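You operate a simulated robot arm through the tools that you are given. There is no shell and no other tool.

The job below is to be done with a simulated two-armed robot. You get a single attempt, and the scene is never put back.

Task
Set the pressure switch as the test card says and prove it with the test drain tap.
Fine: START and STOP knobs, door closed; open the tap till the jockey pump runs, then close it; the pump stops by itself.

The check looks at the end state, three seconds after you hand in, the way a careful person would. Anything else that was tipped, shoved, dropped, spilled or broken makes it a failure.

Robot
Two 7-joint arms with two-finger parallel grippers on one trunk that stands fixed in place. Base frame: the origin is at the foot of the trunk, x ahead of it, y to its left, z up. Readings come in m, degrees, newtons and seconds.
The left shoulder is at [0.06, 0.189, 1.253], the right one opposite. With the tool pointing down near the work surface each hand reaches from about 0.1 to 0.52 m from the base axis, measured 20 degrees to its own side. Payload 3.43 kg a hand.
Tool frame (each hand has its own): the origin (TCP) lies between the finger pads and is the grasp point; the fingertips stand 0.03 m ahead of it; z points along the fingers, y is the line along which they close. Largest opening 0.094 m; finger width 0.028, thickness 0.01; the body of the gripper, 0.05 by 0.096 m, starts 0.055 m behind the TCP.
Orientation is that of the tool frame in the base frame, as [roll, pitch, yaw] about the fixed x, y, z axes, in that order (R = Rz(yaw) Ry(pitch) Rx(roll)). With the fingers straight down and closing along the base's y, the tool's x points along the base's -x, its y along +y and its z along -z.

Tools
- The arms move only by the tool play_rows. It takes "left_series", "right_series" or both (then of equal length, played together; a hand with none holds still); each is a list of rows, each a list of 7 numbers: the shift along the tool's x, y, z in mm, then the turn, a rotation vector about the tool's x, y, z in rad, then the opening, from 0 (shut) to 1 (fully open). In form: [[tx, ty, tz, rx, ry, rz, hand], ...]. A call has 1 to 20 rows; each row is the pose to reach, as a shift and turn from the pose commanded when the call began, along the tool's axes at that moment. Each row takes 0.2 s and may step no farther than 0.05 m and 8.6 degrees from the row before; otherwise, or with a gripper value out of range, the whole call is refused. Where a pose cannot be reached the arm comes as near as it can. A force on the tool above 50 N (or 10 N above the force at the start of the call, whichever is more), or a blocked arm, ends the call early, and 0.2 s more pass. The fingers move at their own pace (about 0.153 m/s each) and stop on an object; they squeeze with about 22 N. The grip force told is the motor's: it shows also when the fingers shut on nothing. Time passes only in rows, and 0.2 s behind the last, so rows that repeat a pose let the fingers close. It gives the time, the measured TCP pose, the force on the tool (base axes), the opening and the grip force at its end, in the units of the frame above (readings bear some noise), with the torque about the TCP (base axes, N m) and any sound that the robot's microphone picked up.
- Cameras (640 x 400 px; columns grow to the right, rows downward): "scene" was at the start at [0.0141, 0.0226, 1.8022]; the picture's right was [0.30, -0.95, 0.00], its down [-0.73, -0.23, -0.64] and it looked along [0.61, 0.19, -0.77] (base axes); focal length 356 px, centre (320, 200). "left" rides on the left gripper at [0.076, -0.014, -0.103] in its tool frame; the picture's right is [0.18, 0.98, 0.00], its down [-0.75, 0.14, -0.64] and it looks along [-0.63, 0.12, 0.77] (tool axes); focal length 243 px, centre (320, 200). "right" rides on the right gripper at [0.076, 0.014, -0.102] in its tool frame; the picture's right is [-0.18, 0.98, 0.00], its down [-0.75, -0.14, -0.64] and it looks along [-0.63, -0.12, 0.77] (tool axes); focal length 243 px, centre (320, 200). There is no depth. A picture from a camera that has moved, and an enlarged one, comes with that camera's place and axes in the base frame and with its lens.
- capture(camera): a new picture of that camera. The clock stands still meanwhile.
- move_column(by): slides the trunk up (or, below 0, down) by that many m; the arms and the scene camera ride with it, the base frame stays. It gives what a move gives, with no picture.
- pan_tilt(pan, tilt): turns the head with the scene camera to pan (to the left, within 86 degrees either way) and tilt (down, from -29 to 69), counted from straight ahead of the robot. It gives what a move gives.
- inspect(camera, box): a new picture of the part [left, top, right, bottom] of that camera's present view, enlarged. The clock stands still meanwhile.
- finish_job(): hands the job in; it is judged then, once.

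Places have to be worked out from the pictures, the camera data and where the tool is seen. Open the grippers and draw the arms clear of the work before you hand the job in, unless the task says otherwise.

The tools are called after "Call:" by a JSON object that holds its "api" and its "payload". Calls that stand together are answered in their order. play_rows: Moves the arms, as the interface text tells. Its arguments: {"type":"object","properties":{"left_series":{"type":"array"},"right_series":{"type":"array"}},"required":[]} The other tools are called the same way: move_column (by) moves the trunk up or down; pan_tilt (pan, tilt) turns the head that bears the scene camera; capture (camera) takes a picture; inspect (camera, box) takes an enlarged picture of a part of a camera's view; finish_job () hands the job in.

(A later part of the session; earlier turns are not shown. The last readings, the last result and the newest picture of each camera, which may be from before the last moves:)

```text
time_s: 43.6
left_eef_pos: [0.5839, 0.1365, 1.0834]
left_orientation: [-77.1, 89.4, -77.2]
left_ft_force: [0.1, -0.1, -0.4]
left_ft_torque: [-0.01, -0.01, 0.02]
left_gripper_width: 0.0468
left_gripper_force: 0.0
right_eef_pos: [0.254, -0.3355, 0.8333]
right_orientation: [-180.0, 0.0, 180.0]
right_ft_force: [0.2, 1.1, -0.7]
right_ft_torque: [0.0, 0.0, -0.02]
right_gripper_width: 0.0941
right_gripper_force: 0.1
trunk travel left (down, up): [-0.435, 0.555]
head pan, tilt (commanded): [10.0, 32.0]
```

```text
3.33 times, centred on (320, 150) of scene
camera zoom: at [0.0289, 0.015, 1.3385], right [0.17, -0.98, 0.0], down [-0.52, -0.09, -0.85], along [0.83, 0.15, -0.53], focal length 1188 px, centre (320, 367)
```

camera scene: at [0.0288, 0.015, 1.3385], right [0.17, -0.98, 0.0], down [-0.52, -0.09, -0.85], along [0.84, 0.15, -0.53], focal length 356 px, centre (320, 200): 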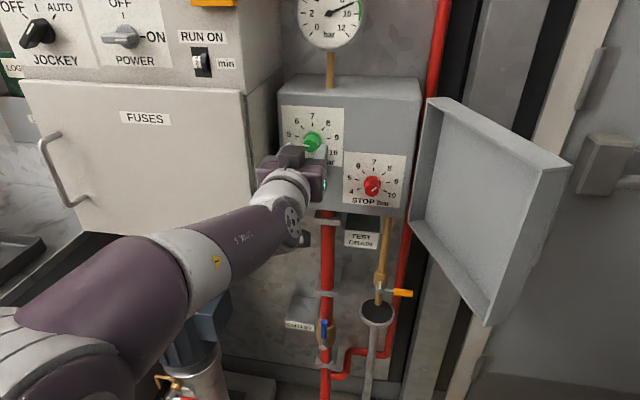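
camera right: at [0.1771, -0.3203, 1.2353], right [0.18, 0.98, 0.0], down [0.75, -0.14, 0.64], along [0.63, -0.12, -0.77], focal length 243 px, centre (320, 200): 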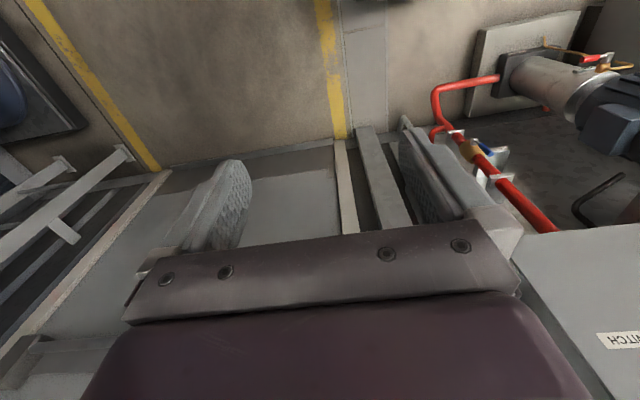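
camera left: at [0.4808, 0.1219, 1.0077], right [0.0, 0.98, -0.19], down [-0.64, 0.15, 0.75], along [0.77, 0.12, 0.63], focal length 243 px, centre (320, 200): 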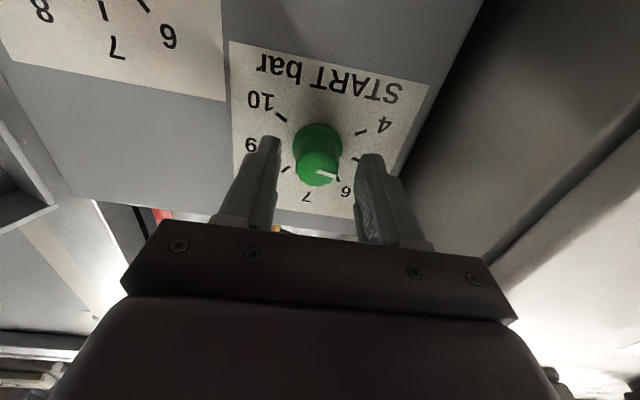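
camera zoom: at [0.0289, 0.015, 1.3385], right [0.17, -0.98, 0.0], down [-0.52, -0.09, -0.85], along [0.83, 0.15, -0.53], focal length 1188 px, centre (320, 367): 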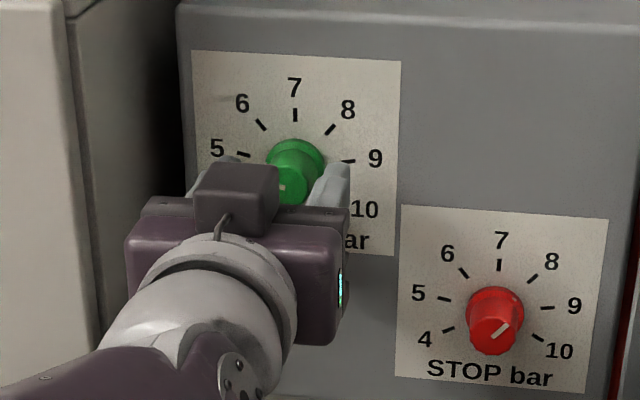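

The fingers surround the knob without contact. I pre-turn the hand -40° about its axis, go in to x≈0.598, and close on the knob.

Call:
{"api": "play_rows", "payload": {"left_series": [[-0.5, -0.5, 0, 0, 0, -0.14, 0.5], [-1, -0.5, 0, 0, 0, -0.28, 0.5], [-1, -0.5, 0, 0, 0, -0.42, 0.5], [-1, -0.5, 0, 0, 0, -0.56, 0.5], [-1, -0.5, 0, 0, 0, -0.7, 0.5], [-1, -0.5, 7, 0, 0, -0.7, 0.5], [-1, -0.5, 14, 0, 0, -0.7, 0.5]]}}

Call:
{"api": "capture", "payload": {"camera": "left"}}

Call:
{"api": "inspect", "payload": {"camera": "scene", "box": [240, 90, 400, 210]}}

```text
time_s: 44.9
left_eef_pos: [0.5986, 0.1268, 1.1021]
left_orientation: [-91.0, 49.4, -90.1]
left_ft_force: [-26.8, 27.5, -11.3]
left_ft_torque: [-0.04, 0.02, 1.03]
left_gripper_width: 0.067
left_gripper_force: 17.6
left hand out of reach, approached as far as the arm can: row 3, 4, 5, 6
right_eef_pos: [0.2501, -0.3336, 0.8354]
right_orientation: [-179.7, 0.2, 179.9]
right_ft_force: [0.3, -0.4, -0.1]
right_ft_torque: [0.0, -0.03, 0.0]
right_gripper_width: 0.0941
right_gripper_force: 0.0
trunk travel left (down, up): [-0.435, 0.555]
head pan, tilt (commanded): [10.0, 32.0]
stopped in row 6 (left hand): the force on the tool passed its limit at 77 N (the readings are from after the stop); the commanded pose is now the measured one
```

```text
taken
camera left: at [0.4967, 0.0649, 1.0537], right [-0.01, 0.62, -0.78], down [-0.64, 0.59, 0.49], along [0.77, 0.51, 0.39], focal length 243 px, centre (320, 200)
```

left: 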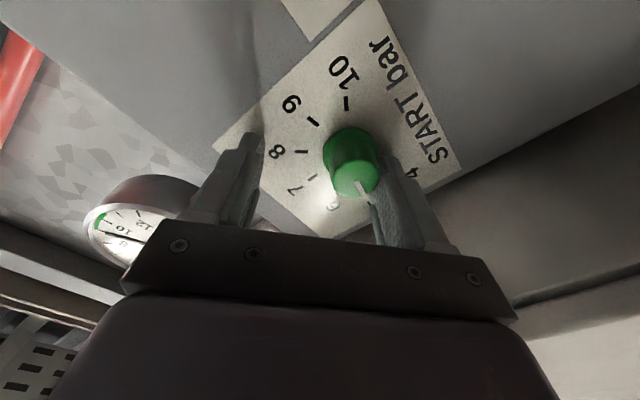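

```text
3.33 times, centred on (320, 150) of scene
camera zoom: at [0.024, 0.0216, 1.3385], right [0.18, -0.98, 0.01], down [-0.52, -0.1, -0.85], along [0.84, 0.15, -0.53], focal length 1188 px, centre (320, 367)
```

zoom: 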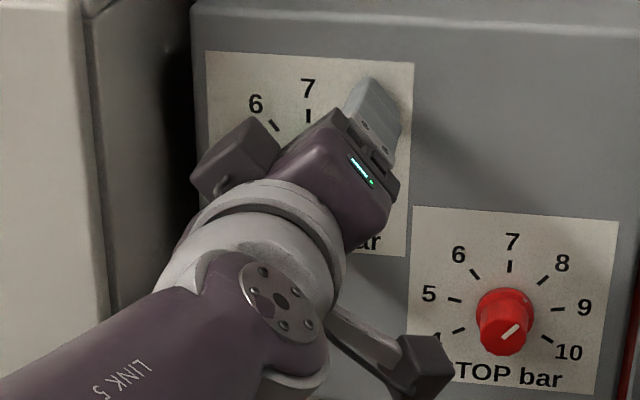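

The negative turn ran out of reach and the hand drifted, pressing a finger on the knob (stopped at 77 N). I back straight out along the fingers right away.

Call:
{"api": "play_rows", "payload": {"left_series": [[0, 0, -15, 0, 0, 0, 0.8], [0, 0, -30, 0, 0, 0, 0.8], [0, 0, -45, 0, 0, 0, 0.6]]}}

Call:
{"api": "capture", "payload": {"camera": "left"}}

Call:
{"api": "inspect", "payload": {"camera": "scene", "box": [240, 60, 420, 210]}}

```text
time_s: 45.7
left_eef_pos: [0.5561, 0.1055, 1.1166]
left_orientation: [-90.9, 49.8, -90.4]
left_ft_force: [-1.2, 0.4, -0.2]
left_ft_torque: [-0.02, 0.03, 0.04]
left_gripper_width: 0.0565
left_gripper_force: 0.0
left hand out of reach, approached as far as the arm can: row 1, 2, 3
right_eef_pos: [0.2513, -0.3382, 0.8333]
right_orientation: [179.9, 0.1, 179.8]
right_ft_force: [-0.1, 0.2, -0.1]
right_ft_torque: [0.0, -0.05, 0.0]
right_gripper_width: 0.0942
right_gripper_force: 0.1
trunk travel left (down, up): [-0.435, 0.555]
head pan, tilt (commanded): [10.0, 32.0]
```

```text
taken
camera left: at [0.4531, 0.0435, 1.0685], right [-0.01, 0.63, -0.77], down [-0.64, 0.59, 0.49], along [0.77, 0.5, 0.4], focal length 243 px, centre (320, 200)
```

left: 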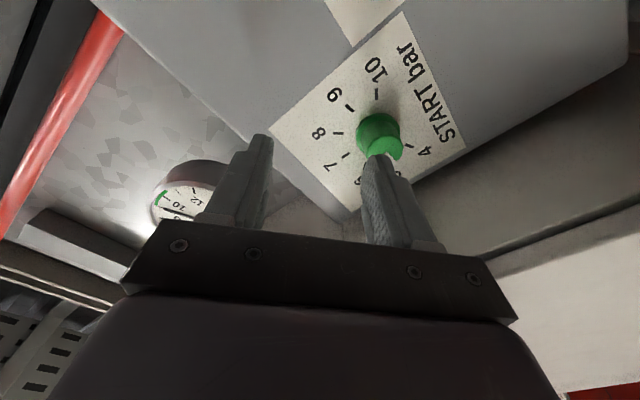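

```text
2.67 times, centred on (330, 135) of scene
camera zoom: at [0.0255, 0.0115, 1.3389], right [0.17, -0.98, 0.0], down [-0.52, -0.09, -0.85], along [0.84, 0.15, -0.53], focal length 951 px, centre (293, 373)
```

zoom: 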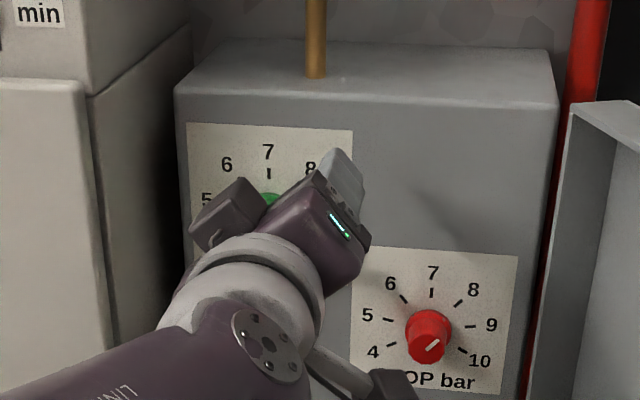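

The hand is clear. I turn it back level and in front of the knob to view whether the START knob moved.

Call:
{"api": "play_rows", "payload": {"left_series": [[0, 0, -12, 0, 0, 0.1, 0.6], [0, 10, -16, 0, 0, 0.24, 0.6], [2, 20, -20, 0, 0, 0.38, 0.6], [4, 32, -20, 0, 0, 0.54, 0.6], [5.4, 44, -20, 0, 0, 0.68, 0.6]]}}

Call:
{"api": "capture", "payload": {"camera": "left"}}

Call:
{"api": "inspect", "payload": {"camera": "scene", "box": [240, 60, 420, 210]}}

```text
refused: row 4 steps farther than a row can; nothing moved
```

```text
taken
camera left: at [0.4531, 0.0435, 1.0685], right [-0.01, 0.63, -0.77], down [-0.64, 0.59, 0.49], along [0.77, 0.5, 0.4], focal length 243 px, centre (320, 200)
```

left: 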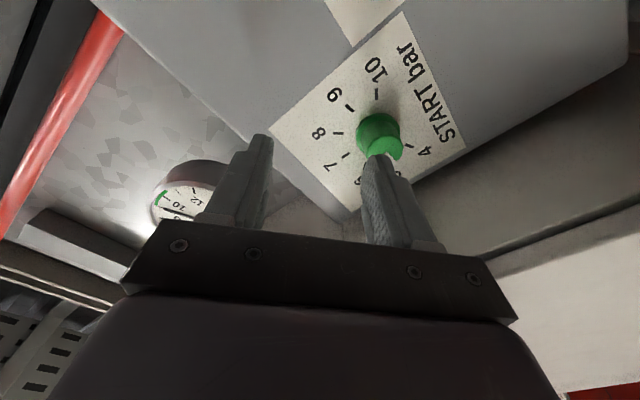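

```text
2.67 times, centred on (330, 135) of scene
camera zoom: at [0.0255, 0.0115, 1.3389], right [0.17, -0.98, 0.0], down [-0.52, -0.09, -0.85], along [0.84, 0.15, -0.53], focal length 951 px, centre (293, 373)
```

zoom: 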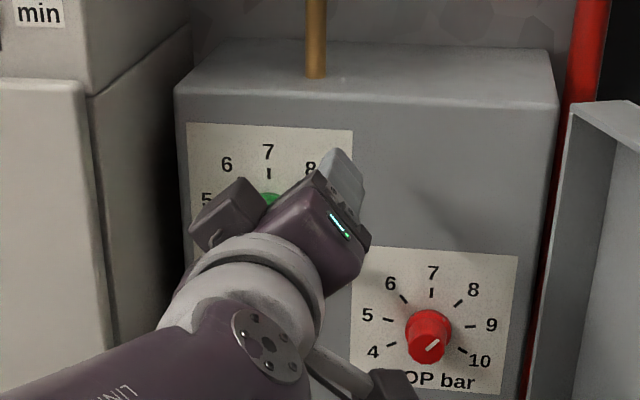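

One turn step was too large and nothing moved; I resend with even steps.

Call:
{"api": "play_rows", "payload": {"left_series": [[0, 0, -12, 0, 0, 0.12, 0.6], [0, 10, -16, 0, 0, 0.25, 0.6], [2, 20, -20, 0, 0, 0.38, 0.6], [4, 32, -20, 0, 0, 0.51, 0.6], [5, 40, -20, 0, 0, 0.63, 0.6], [5.4, 44, -20, 0, 0, 0.7, 0.6]]}}

Call:
{"api": "capture", "payload": {"camera": "left"}}

Call:
{"api": "inspect", "payload": {"camera": "scene", "box": [240, 60, 420, 210]}}

```text
time_s: 47.1
left_eef_pos: [0.5426, 0.138, 1.0818]
left_orientation: [-166.8, 89.3, -166.6]
left_ft_force: [0.3, 0.4, -0.1]
left_ft_torque: [0.03, -0.02, -0.01]
left_gripper_width: 0.0564
left_gripper_force: 0.1
right_eef_pos: [0.2536, -0.3365, 0.8347]
right_orientation: [-179.9, 0.1, 179.8]
right_ft_force: [-1.0, 0.4, -0.5]
right_ft_torque: [-0.02, -0.02, 0.02]
right_gripper_width: 0.0941
right_gripper_force: 0.0
trunk travel left (down, up): [-0.435, 0.555]
head pan, tilt (commanded): [10.0, 32.0]
```

```text
taken
camera left: at [0.4383, 0.1235, 1.0051], right [-0.01, 0.98, -0.19], down [-0.63, 0.14, 0.76], along [0.77, 0.12, 0.62], focal length 243 px, centre (320, 200)
```

left: 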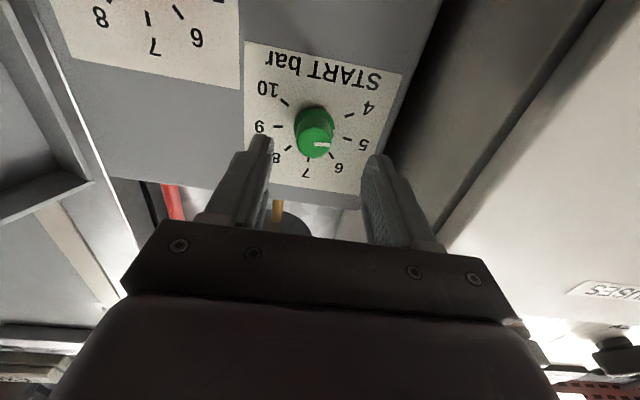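

```text
2.67 times, centred on (330, 135) of scene
camera zoom: at [0.0287, 0.0151, 1.3385], right [0.17, -0.98, 0.0], down [-0.52, -0.09, -0.85], along [0.84, 0.15, -0.53], focal length 951 px, centre (293, 373)
```

zoom: 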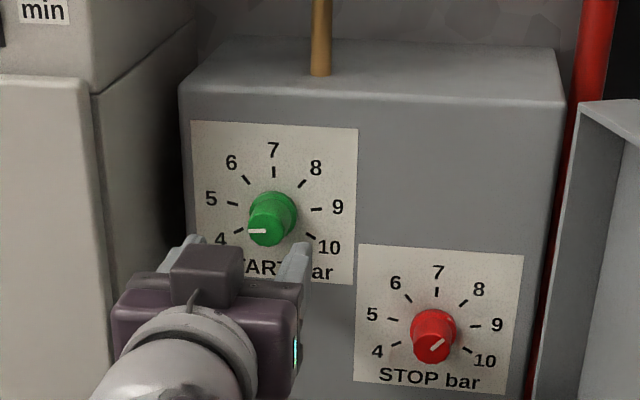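

The START knob is only slightly off (about 4.8); nothing else changed. I test in free air how far the hand can turn the other way (positive), staying 3 cm clear.

Call:
{"api": "play_rows", "payload": {"left_series": [[0, 0, -5, 0, 0, 0.14, 0.6], [0, 0, -10, 0, 0, 0.28, 0.6], [0, 0, -10, 0, 0, 0.42, 0.6], [0, 0, -10, 0, 0, 0.56, 0.6], [0, 0, -10, 0, 0, 0.7, 0.6], [0, 0, -10, 0, 0, 0.84, 0.6], [0, 0, -10, 0, 0, 0.98, 0.6], [0, 0, -10, 0, 0, 1.12, 0.6], [0, 0, -10, 0, 0, 1.26, 0.6], [0, 0, -10, 0, 0, 1.4, 0.6]]}}

Call:
{"api": "capture", "payload": {"camera": "left"}}

Call:
{"api": "capture", "payload": {"camera": "scene"}}

```text
time_s: 49.3
left_eef_pos: [0.5298, 0.1382, 1.0821]
left_orientation: [90.7, 10.0, 90.4]
left_ft_force: [-0.2, -0.2, 0.4]
left_ft_torque: [-0.01, -0.01, -0.03]
left_gripper_width: 0.0564
left_gripper_force: 0.0
right_eef_pos: [0.2543, -0.3364, 0.8323]
right_orientation: [180.0, 0.1, 179.9]
right_ft_force: [-0.3, 0.2, -0.3]
right_ft_torque: [0.01, 0.0, 0.01]
right_gripper_width: 0.094
right_gripper_force: 0.0
trunk travel left (down, up): [-0.435, 0.555]
head pan, tilt (commanded): [10.0, 32.0]
```

```text
taken
camera left: at [0.4273, 0.2112, 1.0551], right [0.01, 0.35, 0.94], down [-0.64, -0.72, 0.28], along [0.77, -0.6, 0.22], focal length 243 px, centre (320, 200)
```

left: 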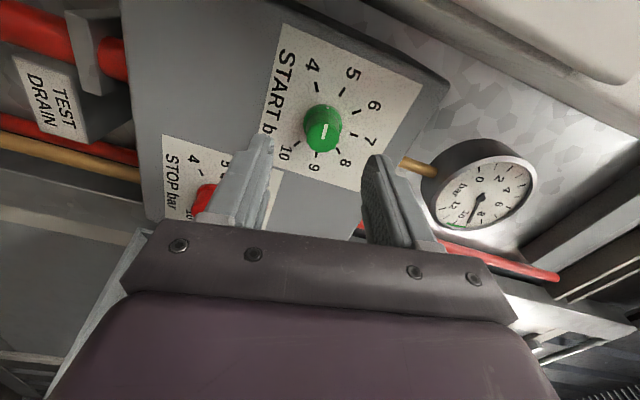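

```text
taken
camera scene: at [0.0286, 0.015, 1.3385], right [0.17, -0.98, 0.0], down [-0.52, -0.09, -0.85], along [0.84, 0.15, -0.53], focal length 356 px, centre (320, 200)
```

scene: 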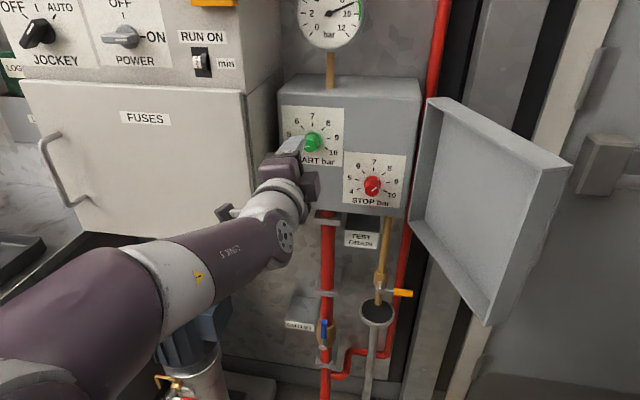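

The positive turn of 80° works with the hand in place. I read the START pointer precisely before gripping.

Call:
{"api": "inspect", "payload": {"camera": "scene", "box": [275, 95, 355, 170]}}

Call:
{"api": "inspect", "payload": {"camera": "left", "box": [240, 20, 440, 200]}}

```text
5.33 times, centred on (315, 132) of scene
camera zoom: at [0.0286, 0.015, 1.3385], right [0.17, -0.98, 0.0], down [-0.52, -0.09, -0.85], along [0.84, 0.15, -0.53], focal length 1901 px, centre (347, 560)
```

zoom: 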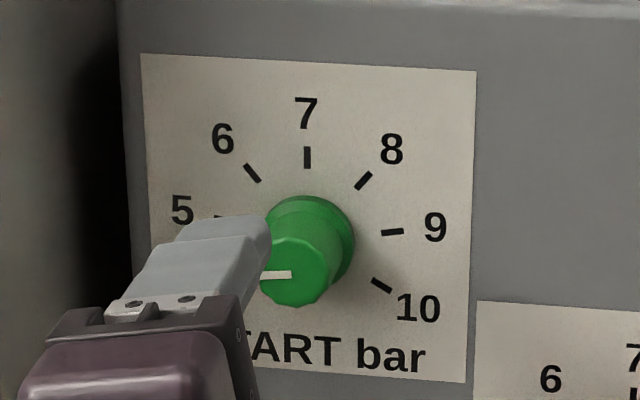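

```text
2.22 times, centred on (340, 110) of left
camera zoom: at [0.4273, 0.2112, 1.0551], right [0.01, 0.35, 0.94], down [-0.64, -0.72, 0.28], along [0.77, -0.6, 0.22], focal length 539 px, centre (276, 400)
```

zoom: 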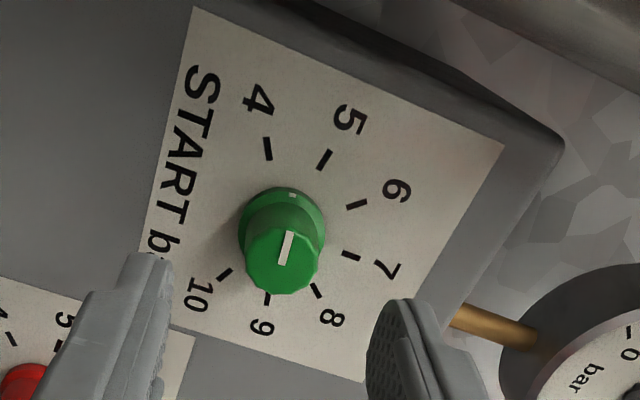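

START now reads about 4.6, so it needs roughly +96° of turn. I turn the hand back to level, then will go in and grip.

Call:
{"api": "play_rows", "payload": {"left_series": [[0, 0, 0, 0, 0, -0.145, 0.5], [0, 0, 0, 0, 0, -0.29, 0.5], [0, 0, 0, 0, 0, -0.435, 0.5], [0, 0, 0, 0, 0, -0.58, 0.5], [0, 0, 0, 0, 0, -0.725, 0.5], [0, 0, 0, 0, 0, -0.87, 0.5], [0, 0, 0, 0, 0, -1.015, 0.5], [0, 0, 0, 0, 0, -1.16, 0.5], [0, 0, 0, 0, 0, -1.305, 0.5], [0, 0, 0, 0, 0, -1.4, 0.5]]}}

Call:
{"api": "capture", "payload": {"camera": "left"}}

```text
time_s: 51.5
left_eef_pos: [0.5324, 0.1397, 1.0815]
left_orientation: [-148.0, 89.2, -147.8]
left_ft_force: [0.3, 1.1, -0.2]
left_ft_torque: [-0.03, 0.0, 0.03]
left_gripper_width: 0.0472
left_gripper_force: 0.0
right_eef_pos: [0.2537, -0.3363, 0.8341]
right_orientation: [-180.0, -0.1, 179.9]
right_ft_force: [0.3, -0.3, -1.1]
right_ft_torque: [-0.01, 0.0, 0.01]
right_gripper_width: 0.094
right_gripper_force: 0.0
trunk travel left (down, up): [-0.435, 0.555]
head pan, tilt (commanded): [10.0, 32.0]
```

```text
taken
camera left: at [0.4278, 0.1232, 1.0053], right [-0.01, 0.98, -0.19], down [-0.63, 0.14, 0.76], along [0.77, 0.13, 0.62], focal length 243 px, centre (320, 200)
```

left: 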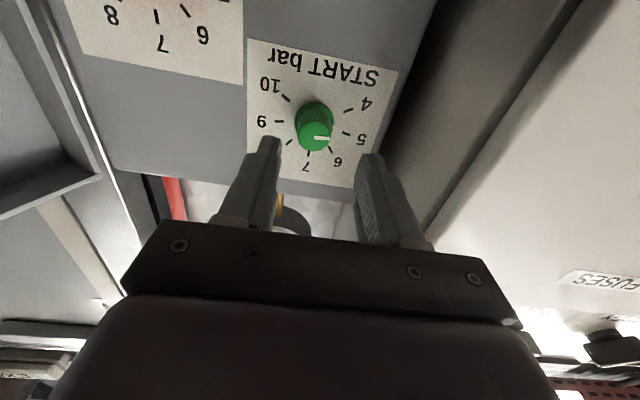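

Level again at about 6.5 cm short. I go in to x≈0.598 centred on the knob and close on it.

Call:
{"api": "play_rows", "payload": {"left_series": [[-1, -1, 20, 0, 0, 0, 0.5], [-2, -2, 40, 0, 0, 0, 0.5], [-3, -3, 54, 0, 0, 0, 0.5], [-3, -3, 66, 0, 0, 0, 0.5], [-3, -3, 66, 0, 0, 0, 0], [-3, -3, 66, 0, 0, 0, 0], [-3, -3, 66, 0, 0, 0, 0]]}}

Call:
{"api": "capture", "payload": {"camera": "left"}}

Call:
{"api": "inspect", "payload": {"camera": "scene", "box": [240, 60, 420, 210]}}

```text
time_s: 53.1
left_eef_pos: [0.5983, 0.1342, 1.0846]
left_orientation: [-167.0, 89.2, -166.8]
left_ft_force: [-4.4, -7.3, -3.1]
left_ft_torque: [-0.02, 0.68, -0.53]
left_gripper_width: 0.032
left_gripper_force: 44.6
right_eef_pos: [0.2525, -0.3367, 0.8324]
right_orientation: [179.9, 0.0, 179.8]
right_ft_force: [0.2, -0.5, -0.8]
right_ft_torque: [-0.04, -0.01, 0.03]
right_gripper_width: 0.0938
right_gripper_force: 0.1
trunk travel left (down, up): [-0.435, 0.555]
head pan, tilt (commanded): [10.0, 32.0]
```

```text
taken
camera left: at [0.4932, 0.1201, 1.0086], right [-0.01, 0.98, -0.19], down [-0.63, 0.14, 0.76], along [0.77, 0.12, 0.62], focal length 243 px, centre (320, 200)
```

left: 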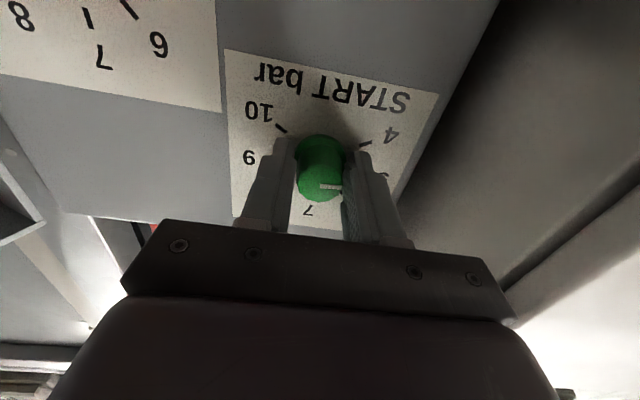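

```text
2.67 times, centred on (330, 135) of scene
camera zoom: at [0.0281, 0.0135, 1.3385], right [0.17, -0.98, 0.0], down [-0.52, -0.09, -0.85], along [0.84, 0.15, -0.53], focal length 951 px, centre (293, 373)
```

zoom: 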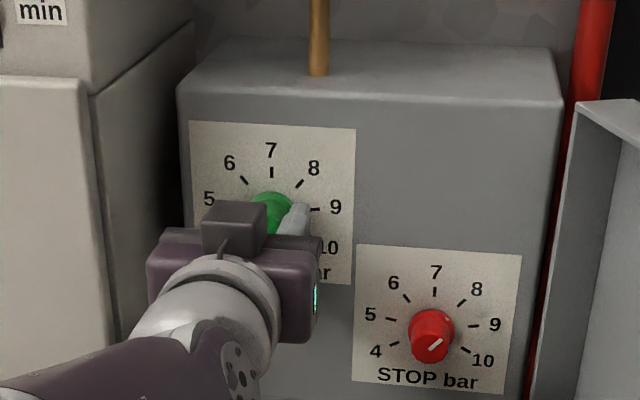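

The knob is gripped (32 mm, at the skirt). A small sideways force shows the axis about 2 mm further to -y; I shift by that and turn clockwise by 80°.

Call:
{"api": "play_rows", "payload": {"left_series": [[0, -2, 0, 0, 0, 0.06, 0], [0, -2, 0, 0, 0, 0.18, 0], [0, -2, 0, 0, 0, 0.3, 0], [0, -2, 0, 0, 0, 0.42, 0], [0, -2, 0, 0, 0, 0.54, 0], [0, -2, 0, 0, 0, 0.66, 0], [0, -2, 0, 0, 0, 0.78, 0], [0, -2, 0, 0, 0, 0.9, 0], [0, -2, 0, 0, 0, 1.02, 0], [0, -2, 0, 0, 0, 1.14, 0], [0, -2, 0, 0, 0, 1.26, 0], [0, -2, 0, 0, 0, 1.38, 0]]}}

Call:
{"api": "capture", "payload": {"camera": "left"}}

Call:
{"api": "inspect", "payload": {"camera": "scene", "box": [240, 60, 420, 210]}}

```text
time_s: 55.7
left_eef_pos: [0.596, 0.1349, 1.0844]
left_orientation: [90.5, 11.1, 90.4]
left_ft_force: [2.7, 7.0, 6.2]
left_ft_torque: [0.01, -0.05, 0.92]
left_gripper_width: 0.0316
left_gripper_force: 45.6
right_eef_pos: [0.2547, -0.3348, 0.8337]
right_orientation: [-179.8, 0.0, 179.9]
right_ft_force: [0.6, -0.5, 0.9]
right_ft_torque: [0.0, -0.01, 0.04]
right_gripper_width: 0.0939
right_gripper_force: 0.0
trunk travel left (down, up): [-0.435, 0.555]
head pan, tilt (commanded): [10.0, 32.0]
```

```text
taken
camera left: at [0.4934, 0.2073, 1.0563], right [0.01, 0.37, 0.93], down [-0.64, -0.72, 0.29], along [0.77, -0.59, 0.23], focal length 243 px, centre (320, 200)
```

left: 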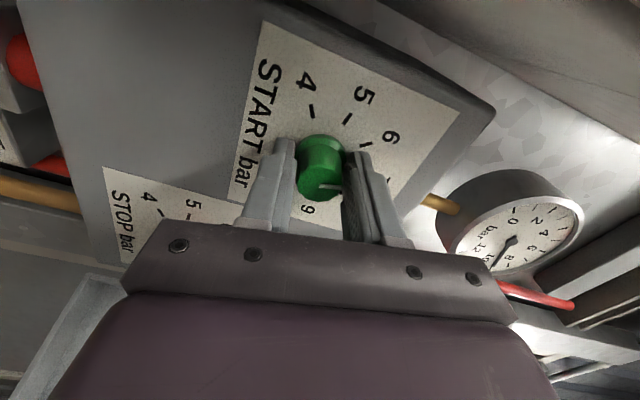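

```text
2.67 times, centred on (330, 135) of scene
camera zoom: at [0.0285, 0.0164, 1.3386], right [0.17, -0.98, 0.0], down [-0.52, -0.09, -0.85], along [0.84, 0.15, -0.53], focal length 951 px, centre (293, 373)
```

zoom: 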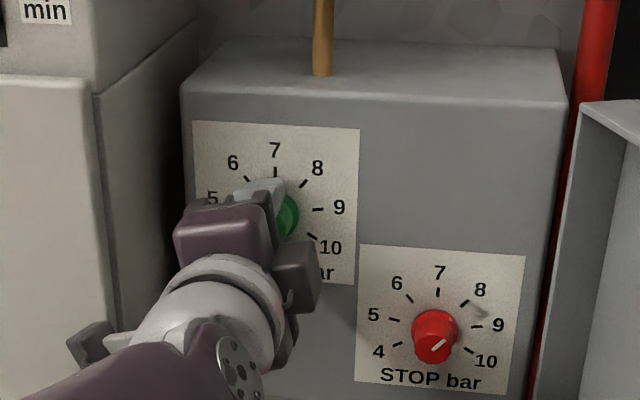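

The knob followed the hand. I enlarge the left view to read the pointer in this grip.

Call:
{"api": "inspect", "payload": {"camera": "left", "box": [240, 60, 440, 240]}}

```text
2.22 times, centred on (340, 150) of left
camera zoom: at [0.4934, 0.2073, 1.0563], right [0.01, 0.37, 0.93], down [-0.64, -0.72, 0.29], along [0.77, -0.59, 0.23], focal length 539 px, centre (276, 311)
```

zoom: 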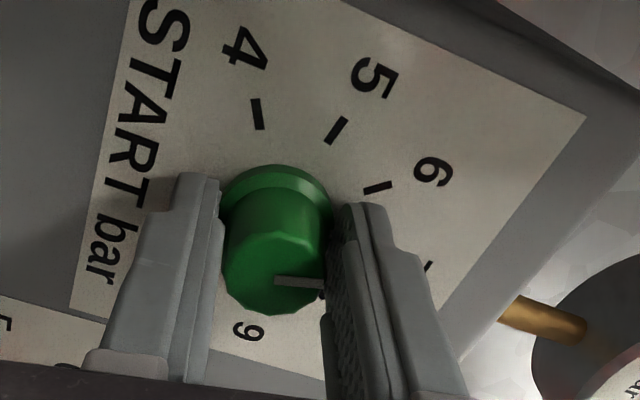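

It reads about 6.5 now. I turn a bit more in small steps with the same grip.

Call:
{"api": "play_rows", "payload": {"left_series": [[0, 0, 0, 0, 0, 0.1, 0], [0, 0, 0, 0, 0, 0.18, 0]]}}

Call:
{"api": "inspect", "payload": {"camera": "left", "box": [240, 60, 440, 240]}}

```text
time_s: 56.3
left_eef_pos: [0.5985, 0.1353, 1.0852]
left_orientation: [90.5, 0.9, 90.2]
left_ft_force: [7.1, 8.4, 10.9]
left_ft_torque: [0.01, -0.36, 0.76]
left_gripper_width: 0.0314
left_gripper_force: 45.1
right_eef_pos: [0.2542, -0.3354, 0.8345]
right_orientation: [-179.9, -0.1, -180.0]
right_ft_force: [-0.4, 0.0, -0.1]
right_ft_torque: [-0.04, -0.01, 0.01]
right_gripper_width: 0.0939
right_gripper_force: 0.1
trunk travel left (down, up): [-0.435, 0.555]
head pan, tilt (commanded): [10.0, 32.0]
```

```text
2.22 times, centred on (340, 150) of left
camera zoom: at [0.4934, 0.2112, 1.0698], right [0.01, 0.2, 0.98], down [-0.64, -0.75, 0.16], along [0.77, -0.63, 0.12], focal length 539 px, centre (276, 311)
```

zoom: 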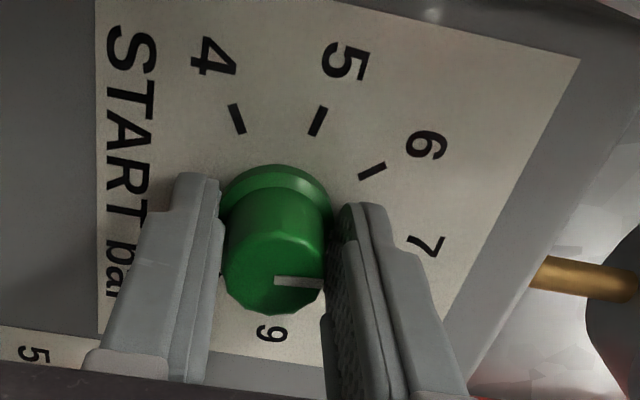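

By geometry the pointer is at about 6.85. I turn 6° more, then open the fingers and draw back to check.

Call:
{"api": "play_rows", "payload": {"left_series": [[0, 0, 0, 0, 0, 0.055, 0], [0, 0, 0, 0, 0, 0.11, 0], [0, 0, 0, 0, 0, 0.11, 0]]}}

Call:
{"api": "inspect", "payload": {"camera": "left", "box": [240, 60, 440, 240]}}

```text
time_s: 57.1
left_eef_pos: [0.5967, 0.1344, 1.0854]
left_orientation: [90.5, -5.4, 90.2]
left_ft_force: [13.8, 8.1, 17.9]
left_ft_torque: [0.0, -0.58, 0.54]
left_gripper_width: 0.0316
left_gripper_force: 45.6
right_eef_pos: [0.2534, -0.3356, 0.8337]
right_orientation: [-180.0, 0.1, 179.9]
right_ft_force: [-0.8, -0.4, -0.8]
right_ft_torque: [0.01, 0.01, 0.02]
right_gripper_width: 0.0939
right_gripper_force: 0.0
trunk travel left (down, up): [-0.435, 0.555]
head pan, tilt (commanded): [10.0, 32.0]
```

```text
2.22 times, centred on (340, 150) of left
camera zoom: at [0.4935, 0.2124, 1.0782], right [0.01, 0.09, 1.0], down [-0.64, -0.77, 0.08], along [0.77, -0.64, 0.05], focal length 539 px, centre (276, 311)
```

zoom: 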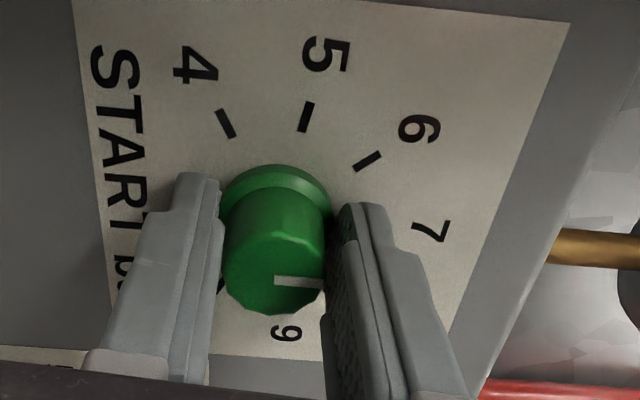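

The pointer is within about 1.5° of 7. I release and withdraw along the axis.

Call:
{"api": "play_rows", "payload": {"left_series": [[0, 0, 0, 0, 0, 0, 0.5], [0, 0, 0, 0, 0, 0, 0.5], [0, 0, -15, 0, 0, 0, 0.5], [0, 0, -35, 0, 0, 0, 0.5], [0, 0, -60, 0, 0, 0, 0.5]]}}

Call:
{"api": "inspect", "payload": {"camera": "scene", "box": [275, 95, 355, 170]}}

Call:
{"api": "inspect", "payload": {"camera": "left", "box": [220, 20, 420, 200]}}

```text
time_s: 58.3
left_eef_pos: [0.5374, 0.1341, 1.0849]
left_orientation: [90.7, -5.4, 90.2]
left_ft_force: [-0.1, 0.4, -0.6]
left_ft_torque: [0.01, -0.01, -0.03]
left_gripper_width: 0.0468
left_gripper_force: 0.2
right_eef_pos: [0.2536, -0.3361, 0.8347]
right_orientation: [180.0, 0.0, 179.9]
right_ft_force: [-0.5, 0.3, 0.8]
right_ft_torque: [0.0, 0.03, 0.04]
right_gripper_width: 0.0939
right_gripper_force: 0.1
trunk travel left (down, up): [-0.435, 0.555]
head pan, tilt (commanded): [10.0, 32.0]
```

```text
5.33 times, centred on (315, 132) of scene
camera zoom: at [0.028, 0.0151, 1.3385], right [0.17, -0.98, 0.0], down [-0.52, -0.09, -0.85], along [0.84, 0.15, -0.53], focal length 1901 px, centre (347, 560)
```

zoom: 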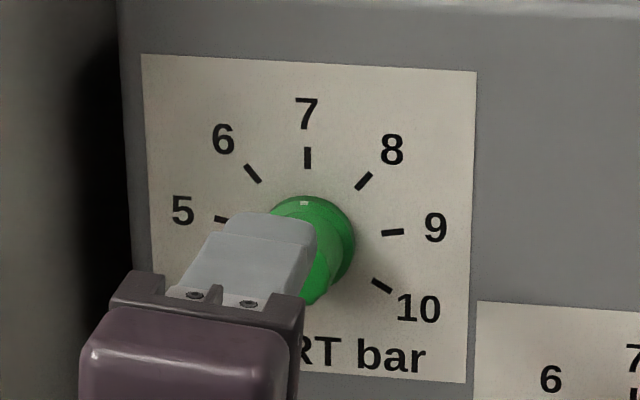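

```text
2.22 times, centred on (320, 110) of left
camera zoom: at [0.4333, 0.2118, 1.0787], right [0.01, 0.09, 1.0], down [-0.64, -0.77, 0.08], along [0.77, -0.64, 0.05], focal length 539 px, centre (320, 400)
```

zoom: 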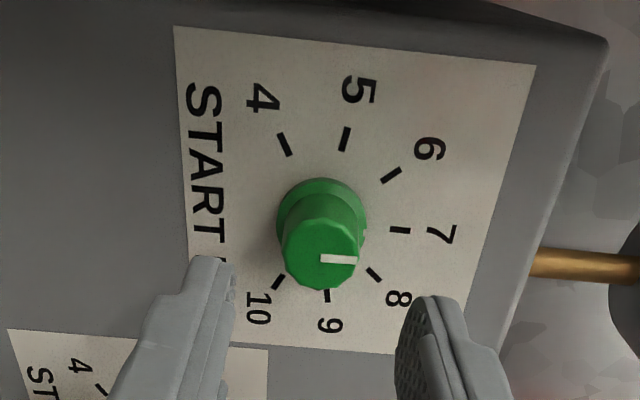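

START is at 7.0 (pointer and skirt dot in line with the 7 mark). Next the STOP knob: I place its axis near y 0.0175, z 1.004. I turn the hand back level while moving in front of it.

Call:
{"api": "play_rows", "payload": {"left_series": [[-5, -3, -10, 0, 0, -0.139, 0.5], [-12, -7, -15, 0, 0, -0.278, 0.5], [-22, -12, -15, 0, 0, -0.416, 0.5], [-33, -18, -15, 0, 0, -0.555, 0.5], [-44, -25, -15, 0, 0, -0.694, 0.5], [-56, -31, -15, 0, 0, -0.833, 0.5], [-68, -38, -15, 0, 0, -0.971, 0.5], [-80, -45, -15, 0, 0, -1.11, 0.5], [-92, -52, -15, 0, 0, -1.249, 0.5], [-104, -59, -12, 0, 0, -1.388, 0.5], [-114, -65, -10, 0, 0, -1.526, 0.5], [-124, -70, -8, 0, 0, -1.66, 0.5]]}}

Call:
{"api": "capture", "payload": {"camera": "left"}}

Call:
{"api": "capture", "payload": {"camera": "scene"}}

```text
time_s: 60.9
left_eef_pos: [0.5298, 0.0167, 1.0019]
left_orientation: [165.3, 89.3, 165.6]
left_ft_force: [-0.3, 0.4, 0.5]
left_ft_torque: [0.01, 0.01, 0.02]
left_gripper_width: 0.0469
left_gripper_force: 0.1
right_eef_pos: [0.2539, -0.3347, 0.832]
right_orientation: [-180.0, 0.1, 180.0]
right_ft_force: [-0.6, 0.0, 0.9]
right_ft_torque: [-0.03, -0.01, 0.03]
right_gripper_width: 0.0941
right_gripper_force: 0.1
trunk travel left (down, up): [-0.435, 0.555]
head pan, tilt (commanded): [10.0, 32.0]
```

```text
taken
camera left: at [0.4267, 0.0026, 0.9265], right [-0.01, 0.98, -0.18], down [-0.63, 0.14, 0.76], along [0.77, 0.12, 0.62], focal length 243 px, centre (320, 200)
```

left: 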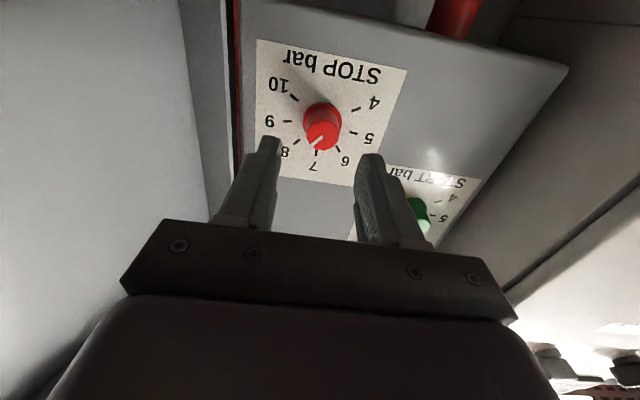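

```text
taken
camera scene: at [0.0288, 0.0149, 1.3385], right [0.17, -0.98, 0.0], down [-0.52, -0.09, -0.85], along [0.84, 0.15, -0.53], focal length 356 px, centre (320, 200)
```

scene: 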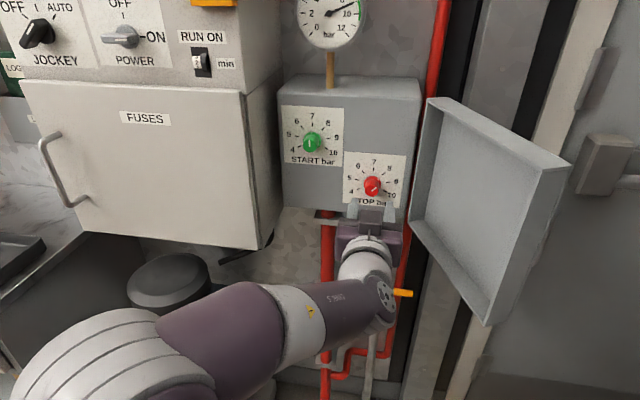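

The hand is in front of STOP. I check both dials in the scene view before going in.

Call:
{"api": "inspect", "payload": {"camera": "scene", "box": [275, 95, 415, 215]}}

Call:
{"api": "inspect", "payload": {"camera": "left", "box": [230, 20, 430, 200]}}

```text
3.33 times, centred on (345, 155) of scene
camera zoom: at [0.0288, 0.0149, 1.3385], right [0.17, -0.98, 0.0], down [-0.52, -0.09, -0.85], along [0.84, 0.15, -0.53], focal length 1188 px, centre (237, 350)
```

zoom: 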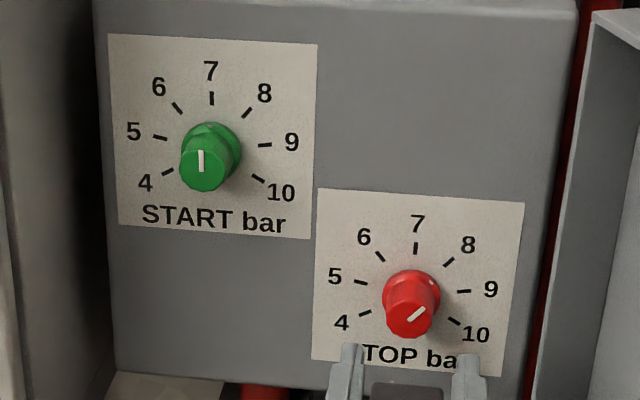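

```text
2.22 times, centred on (330, 110) of left
camera zoom: at [0.4267, 0.0026, 0.9265], right [-0.01, 0.98, -0.18], down [-0.63, 0.14, 0.76], along [0.77, 0.12, 0.62], focal length 539 px, centre (298, 400)
```

zoom: 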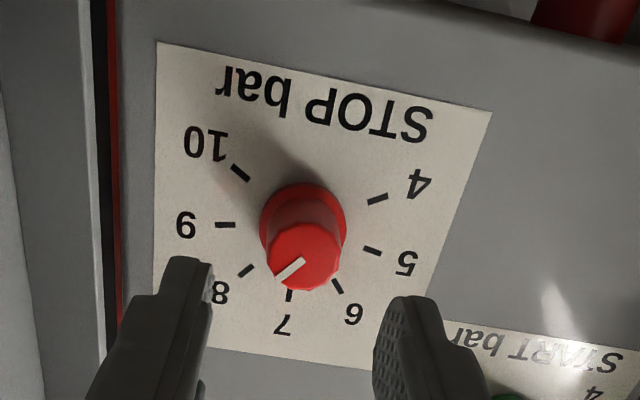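

STOP is at 8.1 and needs +36°. I go in around the knob and close.

Call:
{"api": "play_rows", "payload": {"left_series": [[-0.5, 0.5, 20, 0, 0, 0, 0.5], [-1, 1, 40, 0, 0, 0, 0.5], [-1.5, 1.6, 55, 0, 0, 0, 0.5], [-1.5, 1.6, 67, 0, 0, 0, 0.5], [-1.5, 1.6, 67, 0, 0, 0, 0], [-1.5, 1.6, 67, 0, 0, 0, 0], [-1.5, 1.6, 67, 0, 0, 0, 0]]}}

Call:
{"api": "inspect", "payload": {"camera": "left", "box": [220, 60, 420, 240]}}

Call:
{"api": "capture", "payload": {"camera": "scene"}}

```text
time_s: 62.5
left_eef_pos: [0.5945, 0.019, 1.003]
left_orientation: [160.5, 89.2, 160.7]
left_ft_force: [-1.8, 6.7, -0.8]
left_ft_torque: [0.01, 0.15, 0.3]
left_gripper_width: 0.031
left_gripper_force: 45.3
right_eef_pos: [0.2538, -0.3351, 0.8343]
right_orientation: [-179.9, 0.0, 179.9]
right_ft_force: [0.7, -0.4, -0.1]
right_ft_torque: [0.01, 0.02, 0.0]
right_gripper_width: 0.094
right_gripper_force: 0.1
trunk travel left (down, up): [-0.435, 0.555]
head pan, tilt (commanded): [10.0, 32.0]
```

```text
2.22 times, centred on (320, 150) of left
camera zoom: at [0.491, 0.0054, 0.9279], right [-0.01, 0.98, -0.18], down [-0.63, 0.13, 0.76], along [0.77, 0.12, 0.62], focal length 539 px, centre (320, 311)
```

zoom: 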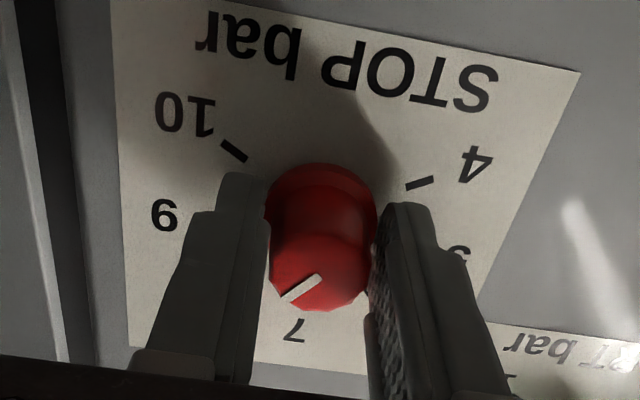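

```text
taken
camera scene: at [0.0285, 0.0163, 1.3385], right [0.17, -0.98, 0.0], down [-0.52, -0.09, -0.85], along [0.84, 0.15, -0.53], focal length 356 px, centre (320, 200)
```

scene: 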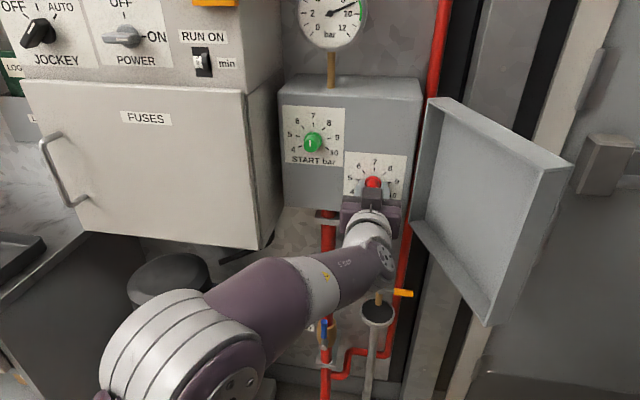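

Gripped. I shift 1.5 mm to +y for centring and turn clockwise by 36°.

Call:
{"api": "play_rows", "payload": {"left_series": [[0, 1.5, 0, 0, 0, 0.08, 0], [0, 1.5, 0, 0, 0, 0.2, 0], [0, 1.5, 0, 0, 0, 0.32, 0], [0, 1.5, 0, 0, 0, 0.44, 0], [0, 1.5, 0, 0, 0, 0.56, 0], [0, 1.5, 0, 0, 0, 0.63, 0], [0, 1.5, 0, 0, 0, 0.63, 0]]}}

Call:
{"api": "inspect", "payload": {"camera": "left", "box": [220, 60, 420, 240]}}

```text
time_s: 64.1
left_eef_pos: [0.5954, 0.021, 1.0042]
left_orientation: [91.2, 53.5, 91.2]
left_ft_force: [-16.3, 6.6, -11.2]
left_ft_torque: [0.01, 0.36, 0.27]
left_gripper_width: 0.0313
left_gripper_force: 45.4
right_eef_pos: [0.252, -0.3359, 0.8336]
right_orientation: [-180.0, 0.1, 179.9]
right_ft_force: [0.1, 1.4, -0.3]
right_ft_torque: [0.01, 0.02, -0.02]
right_gripper_width: 0.094
right_gripper_force: 0.0
trunk travel left (down, up): [-0.435, 0.555]
head pan, tilt (commanded): [10.0, 32.0]
```

```text
2.22 times, centred on (320, 150) of left
camera zoom: at [0.4908, 0.0541, 0.9347], right [0.0, 0.9, 0.44], down [-0.63, -0.34, 0.7], along [0.77, -0.28, 0.57], focal length 539 px, centre (320, 311)
```

zoom: 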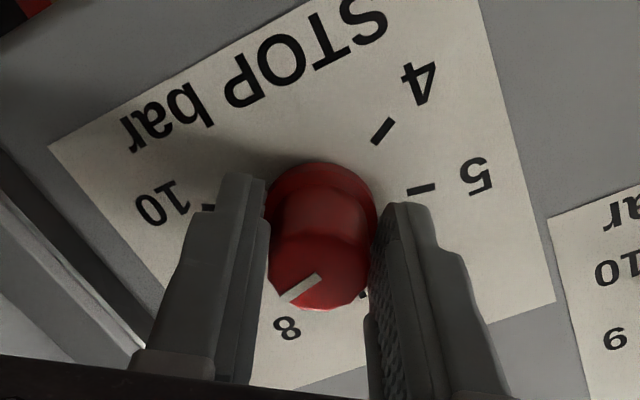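

The pointer stands at about 9 (78–80°). I release and back out to verify.

Call:
{"api": "play_rows", "payload": {"left_series": [[0, 0, 0, 0, 0, 0, 0.5], [0, 0, 0, 0, 0, 0, 0.5], [0, 0, -15, 0, 0, 0, 0.5], [0, 0, -35, 0, 0, 0, 0.5], [0, 0, -65, 0, 0, 0, 0.5]]}}

Call:
{"api": "inspect", "payload": {"camera": "left", "box": [220, 20, 420, 200]}}

Call:
{"api": "inspect", "payload": {"camera": "scene", "box": [330, 140, 420, 220]}}

Call:
{"api": "inspect", "payload": {"camera": "scene", "box": [275, 95, 355, 170]}}

```text
time_s: 65.3
left_eef_pos: [0.5297, 0.0191, 1.0043]
left_orientation: [91.0, 53.6, 91.2]
left_ft_force: [0.3, 0.3, 0.5]
left_ft_torque: [0.03, -0.02, 0.02]
left_gripper_width: 0.0471
left_gripper_force: 0.1
right_eef_pos: [0.2529, -0.3365, 0.8337]
right_orientation: [180.0, -0.1, 179.9]
right_ft_force: [-0.4, -0.7, 0.3]
right_ft_torque: [0.03, 0.01, -0.05]
right_gripper_width: 0.094
right_gripper_force: 0.1
trunk travel left (down, up): [-0.435, 0.555]
head pan, tilt (commanded): [10.0, 32.0]
```

```text
2.22 times, centred on (320, 110) of left
camera zoom: at [0.4262, 0.0524, 0.9341], right [0.0, 0.9, 0.43], down [-0.63, -0.34, 0.7], along [0.77, -0.28, 0.57], focal length 539 px, centre (320, 400)
```

zoom: 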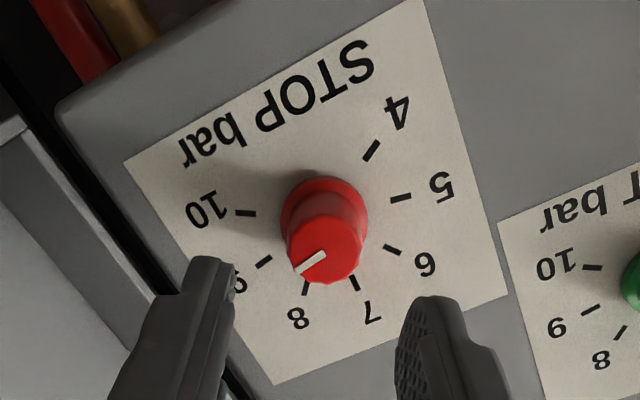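

```text
5.00 times, centred on (375, 180) of scene
camera zoom: at [0.0279, 0.0151, 1.3385], right [0.17, -0.98, 0.0], down [-0.52, -0.09, -0.85], along [0.84, 0.15, -0.53], focal length 1783 px, centre (45, 300)
```

zoom: 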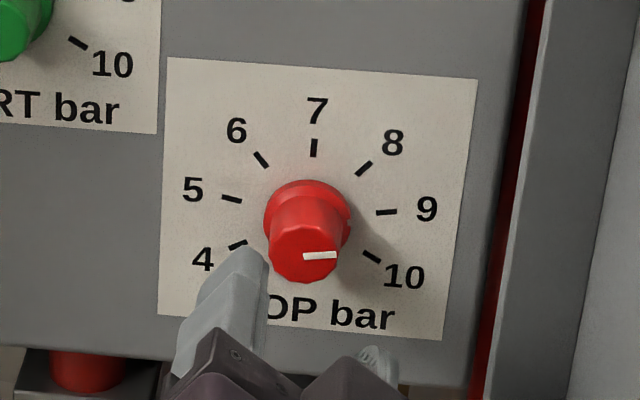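

```text
5.33 times, centred on (315, 132) of scene
camera zoom: at [0.0279, 0.0151, 1.3385], right [0.17, -0.98, 0.0], down [-0.52, -0.09, -0.85], along [0.84, 0.15, -0.53], focal length 1901 px, centre (347, 560)
```

zoom: 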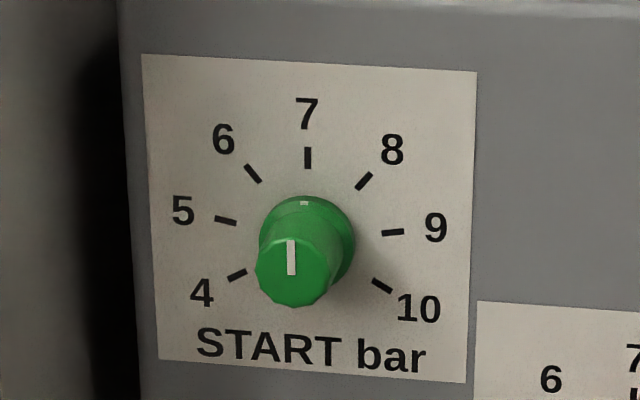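

Both dials are right: START 7.0, STOP 9.0. I now withdraw the left hand, turning it level first.

Call:
{"api": "play_rows", "payload": {"left_series": [[3, 12, -10, 0, 0, -0.13, 0.4], [6, 25, -20, 0, 0, -0.26, 0.4], [9, 38, -30, 0, 0, -0.39, 0.3], [12, 51, -30, 0, 0, -0.52, 0.2], [15, 64, -30, 0, 0, -0.637, 0]]}}

Call:
{"api": "play_rows", "payload": {"left_series": [[15, 8, -20, 0, 0.12, 0, 0], [30, 16, -40, 0, 0.24, 0, 0], [45, 24, -60, 0, 0.36, 0, 0], [60, 32, -80, 0, 0.48, 0, 0], [70, 40, -95, 0, 0.6, 0, 0], [75, 48, -110, 0, 0.72, 0, 0], [78, 56, -125, 0, 0.84, 0, 0], [80, 64, -140, 0, 0.96, 0, 0]]}}

Call:
{"api": "capture", "payload": {"camera": "scene"}}

```text
time_s: 66.5
left_eef_pos: [0.5015, 0.0803, 1.0291]
left_orientation: [-162.4, 89.3, -162.2]
left_ft_force: [0.2, -0.9, -1.0]
left_ft_torque: [0.01, 0.0, -0.01]
left_gripper_width: 0.0
left_gripper_force: 22.2
right_eef_pos: [0.2528, -0.3362, 0.8325]
right_orientation: [179.9, 0.0, 179.8]
right_ft_force: [0.3, 0.0, 0.7]
right_ft_torque: [0.02, -0.01, -0.02]
right_gripper_width: 0.0941
right_gripper_force: 0.2
trunk travel left (down, up): [-0.435, 0.555]
head pan, tilt (commanded): [10.0, 32.0]
```

```text
time_s: 68.3
left_eef_pos: [0.3587, 0.1408, 0.9535]
left_orientation: [-179.9, 34.3, -179.7]
left_ft_force: [0.2, -0.6, -0.5]
left_ft_torque: [0.01, 0.0, 0.01]
left_gripper_width: 0.0001
left_gripper_force: 21.9
right_eef_pos: [0.2533, -0.3357, 0.8326]
right_orientation: [179.9, 0.0, 179.9]
right_ft_force: [0.4, 0.3, 0.1]
right_ft_torque: [-0.02, -0.03, 0.0]
right_gripper_width: 0.0941
right_gripper_force: 0.1
trunk travel left (down, up): [-0.435, 0.555]
head pan, tilt (commanded): [10.0, 32.0]
```

```text
taken
camera scene: at [0.0286, 0.015, 1.3385], right [0.17, -0.98, 0.0], down [-0.52, -0.09, -0.85], along [0.84, 0.15, -0.53], focal length 356 px, centre (320, 200)
```

scene: 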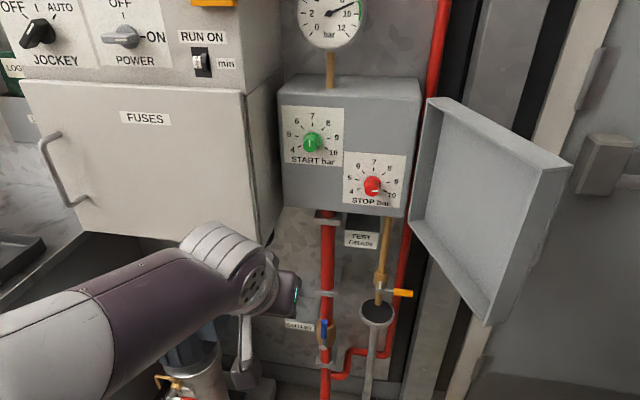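

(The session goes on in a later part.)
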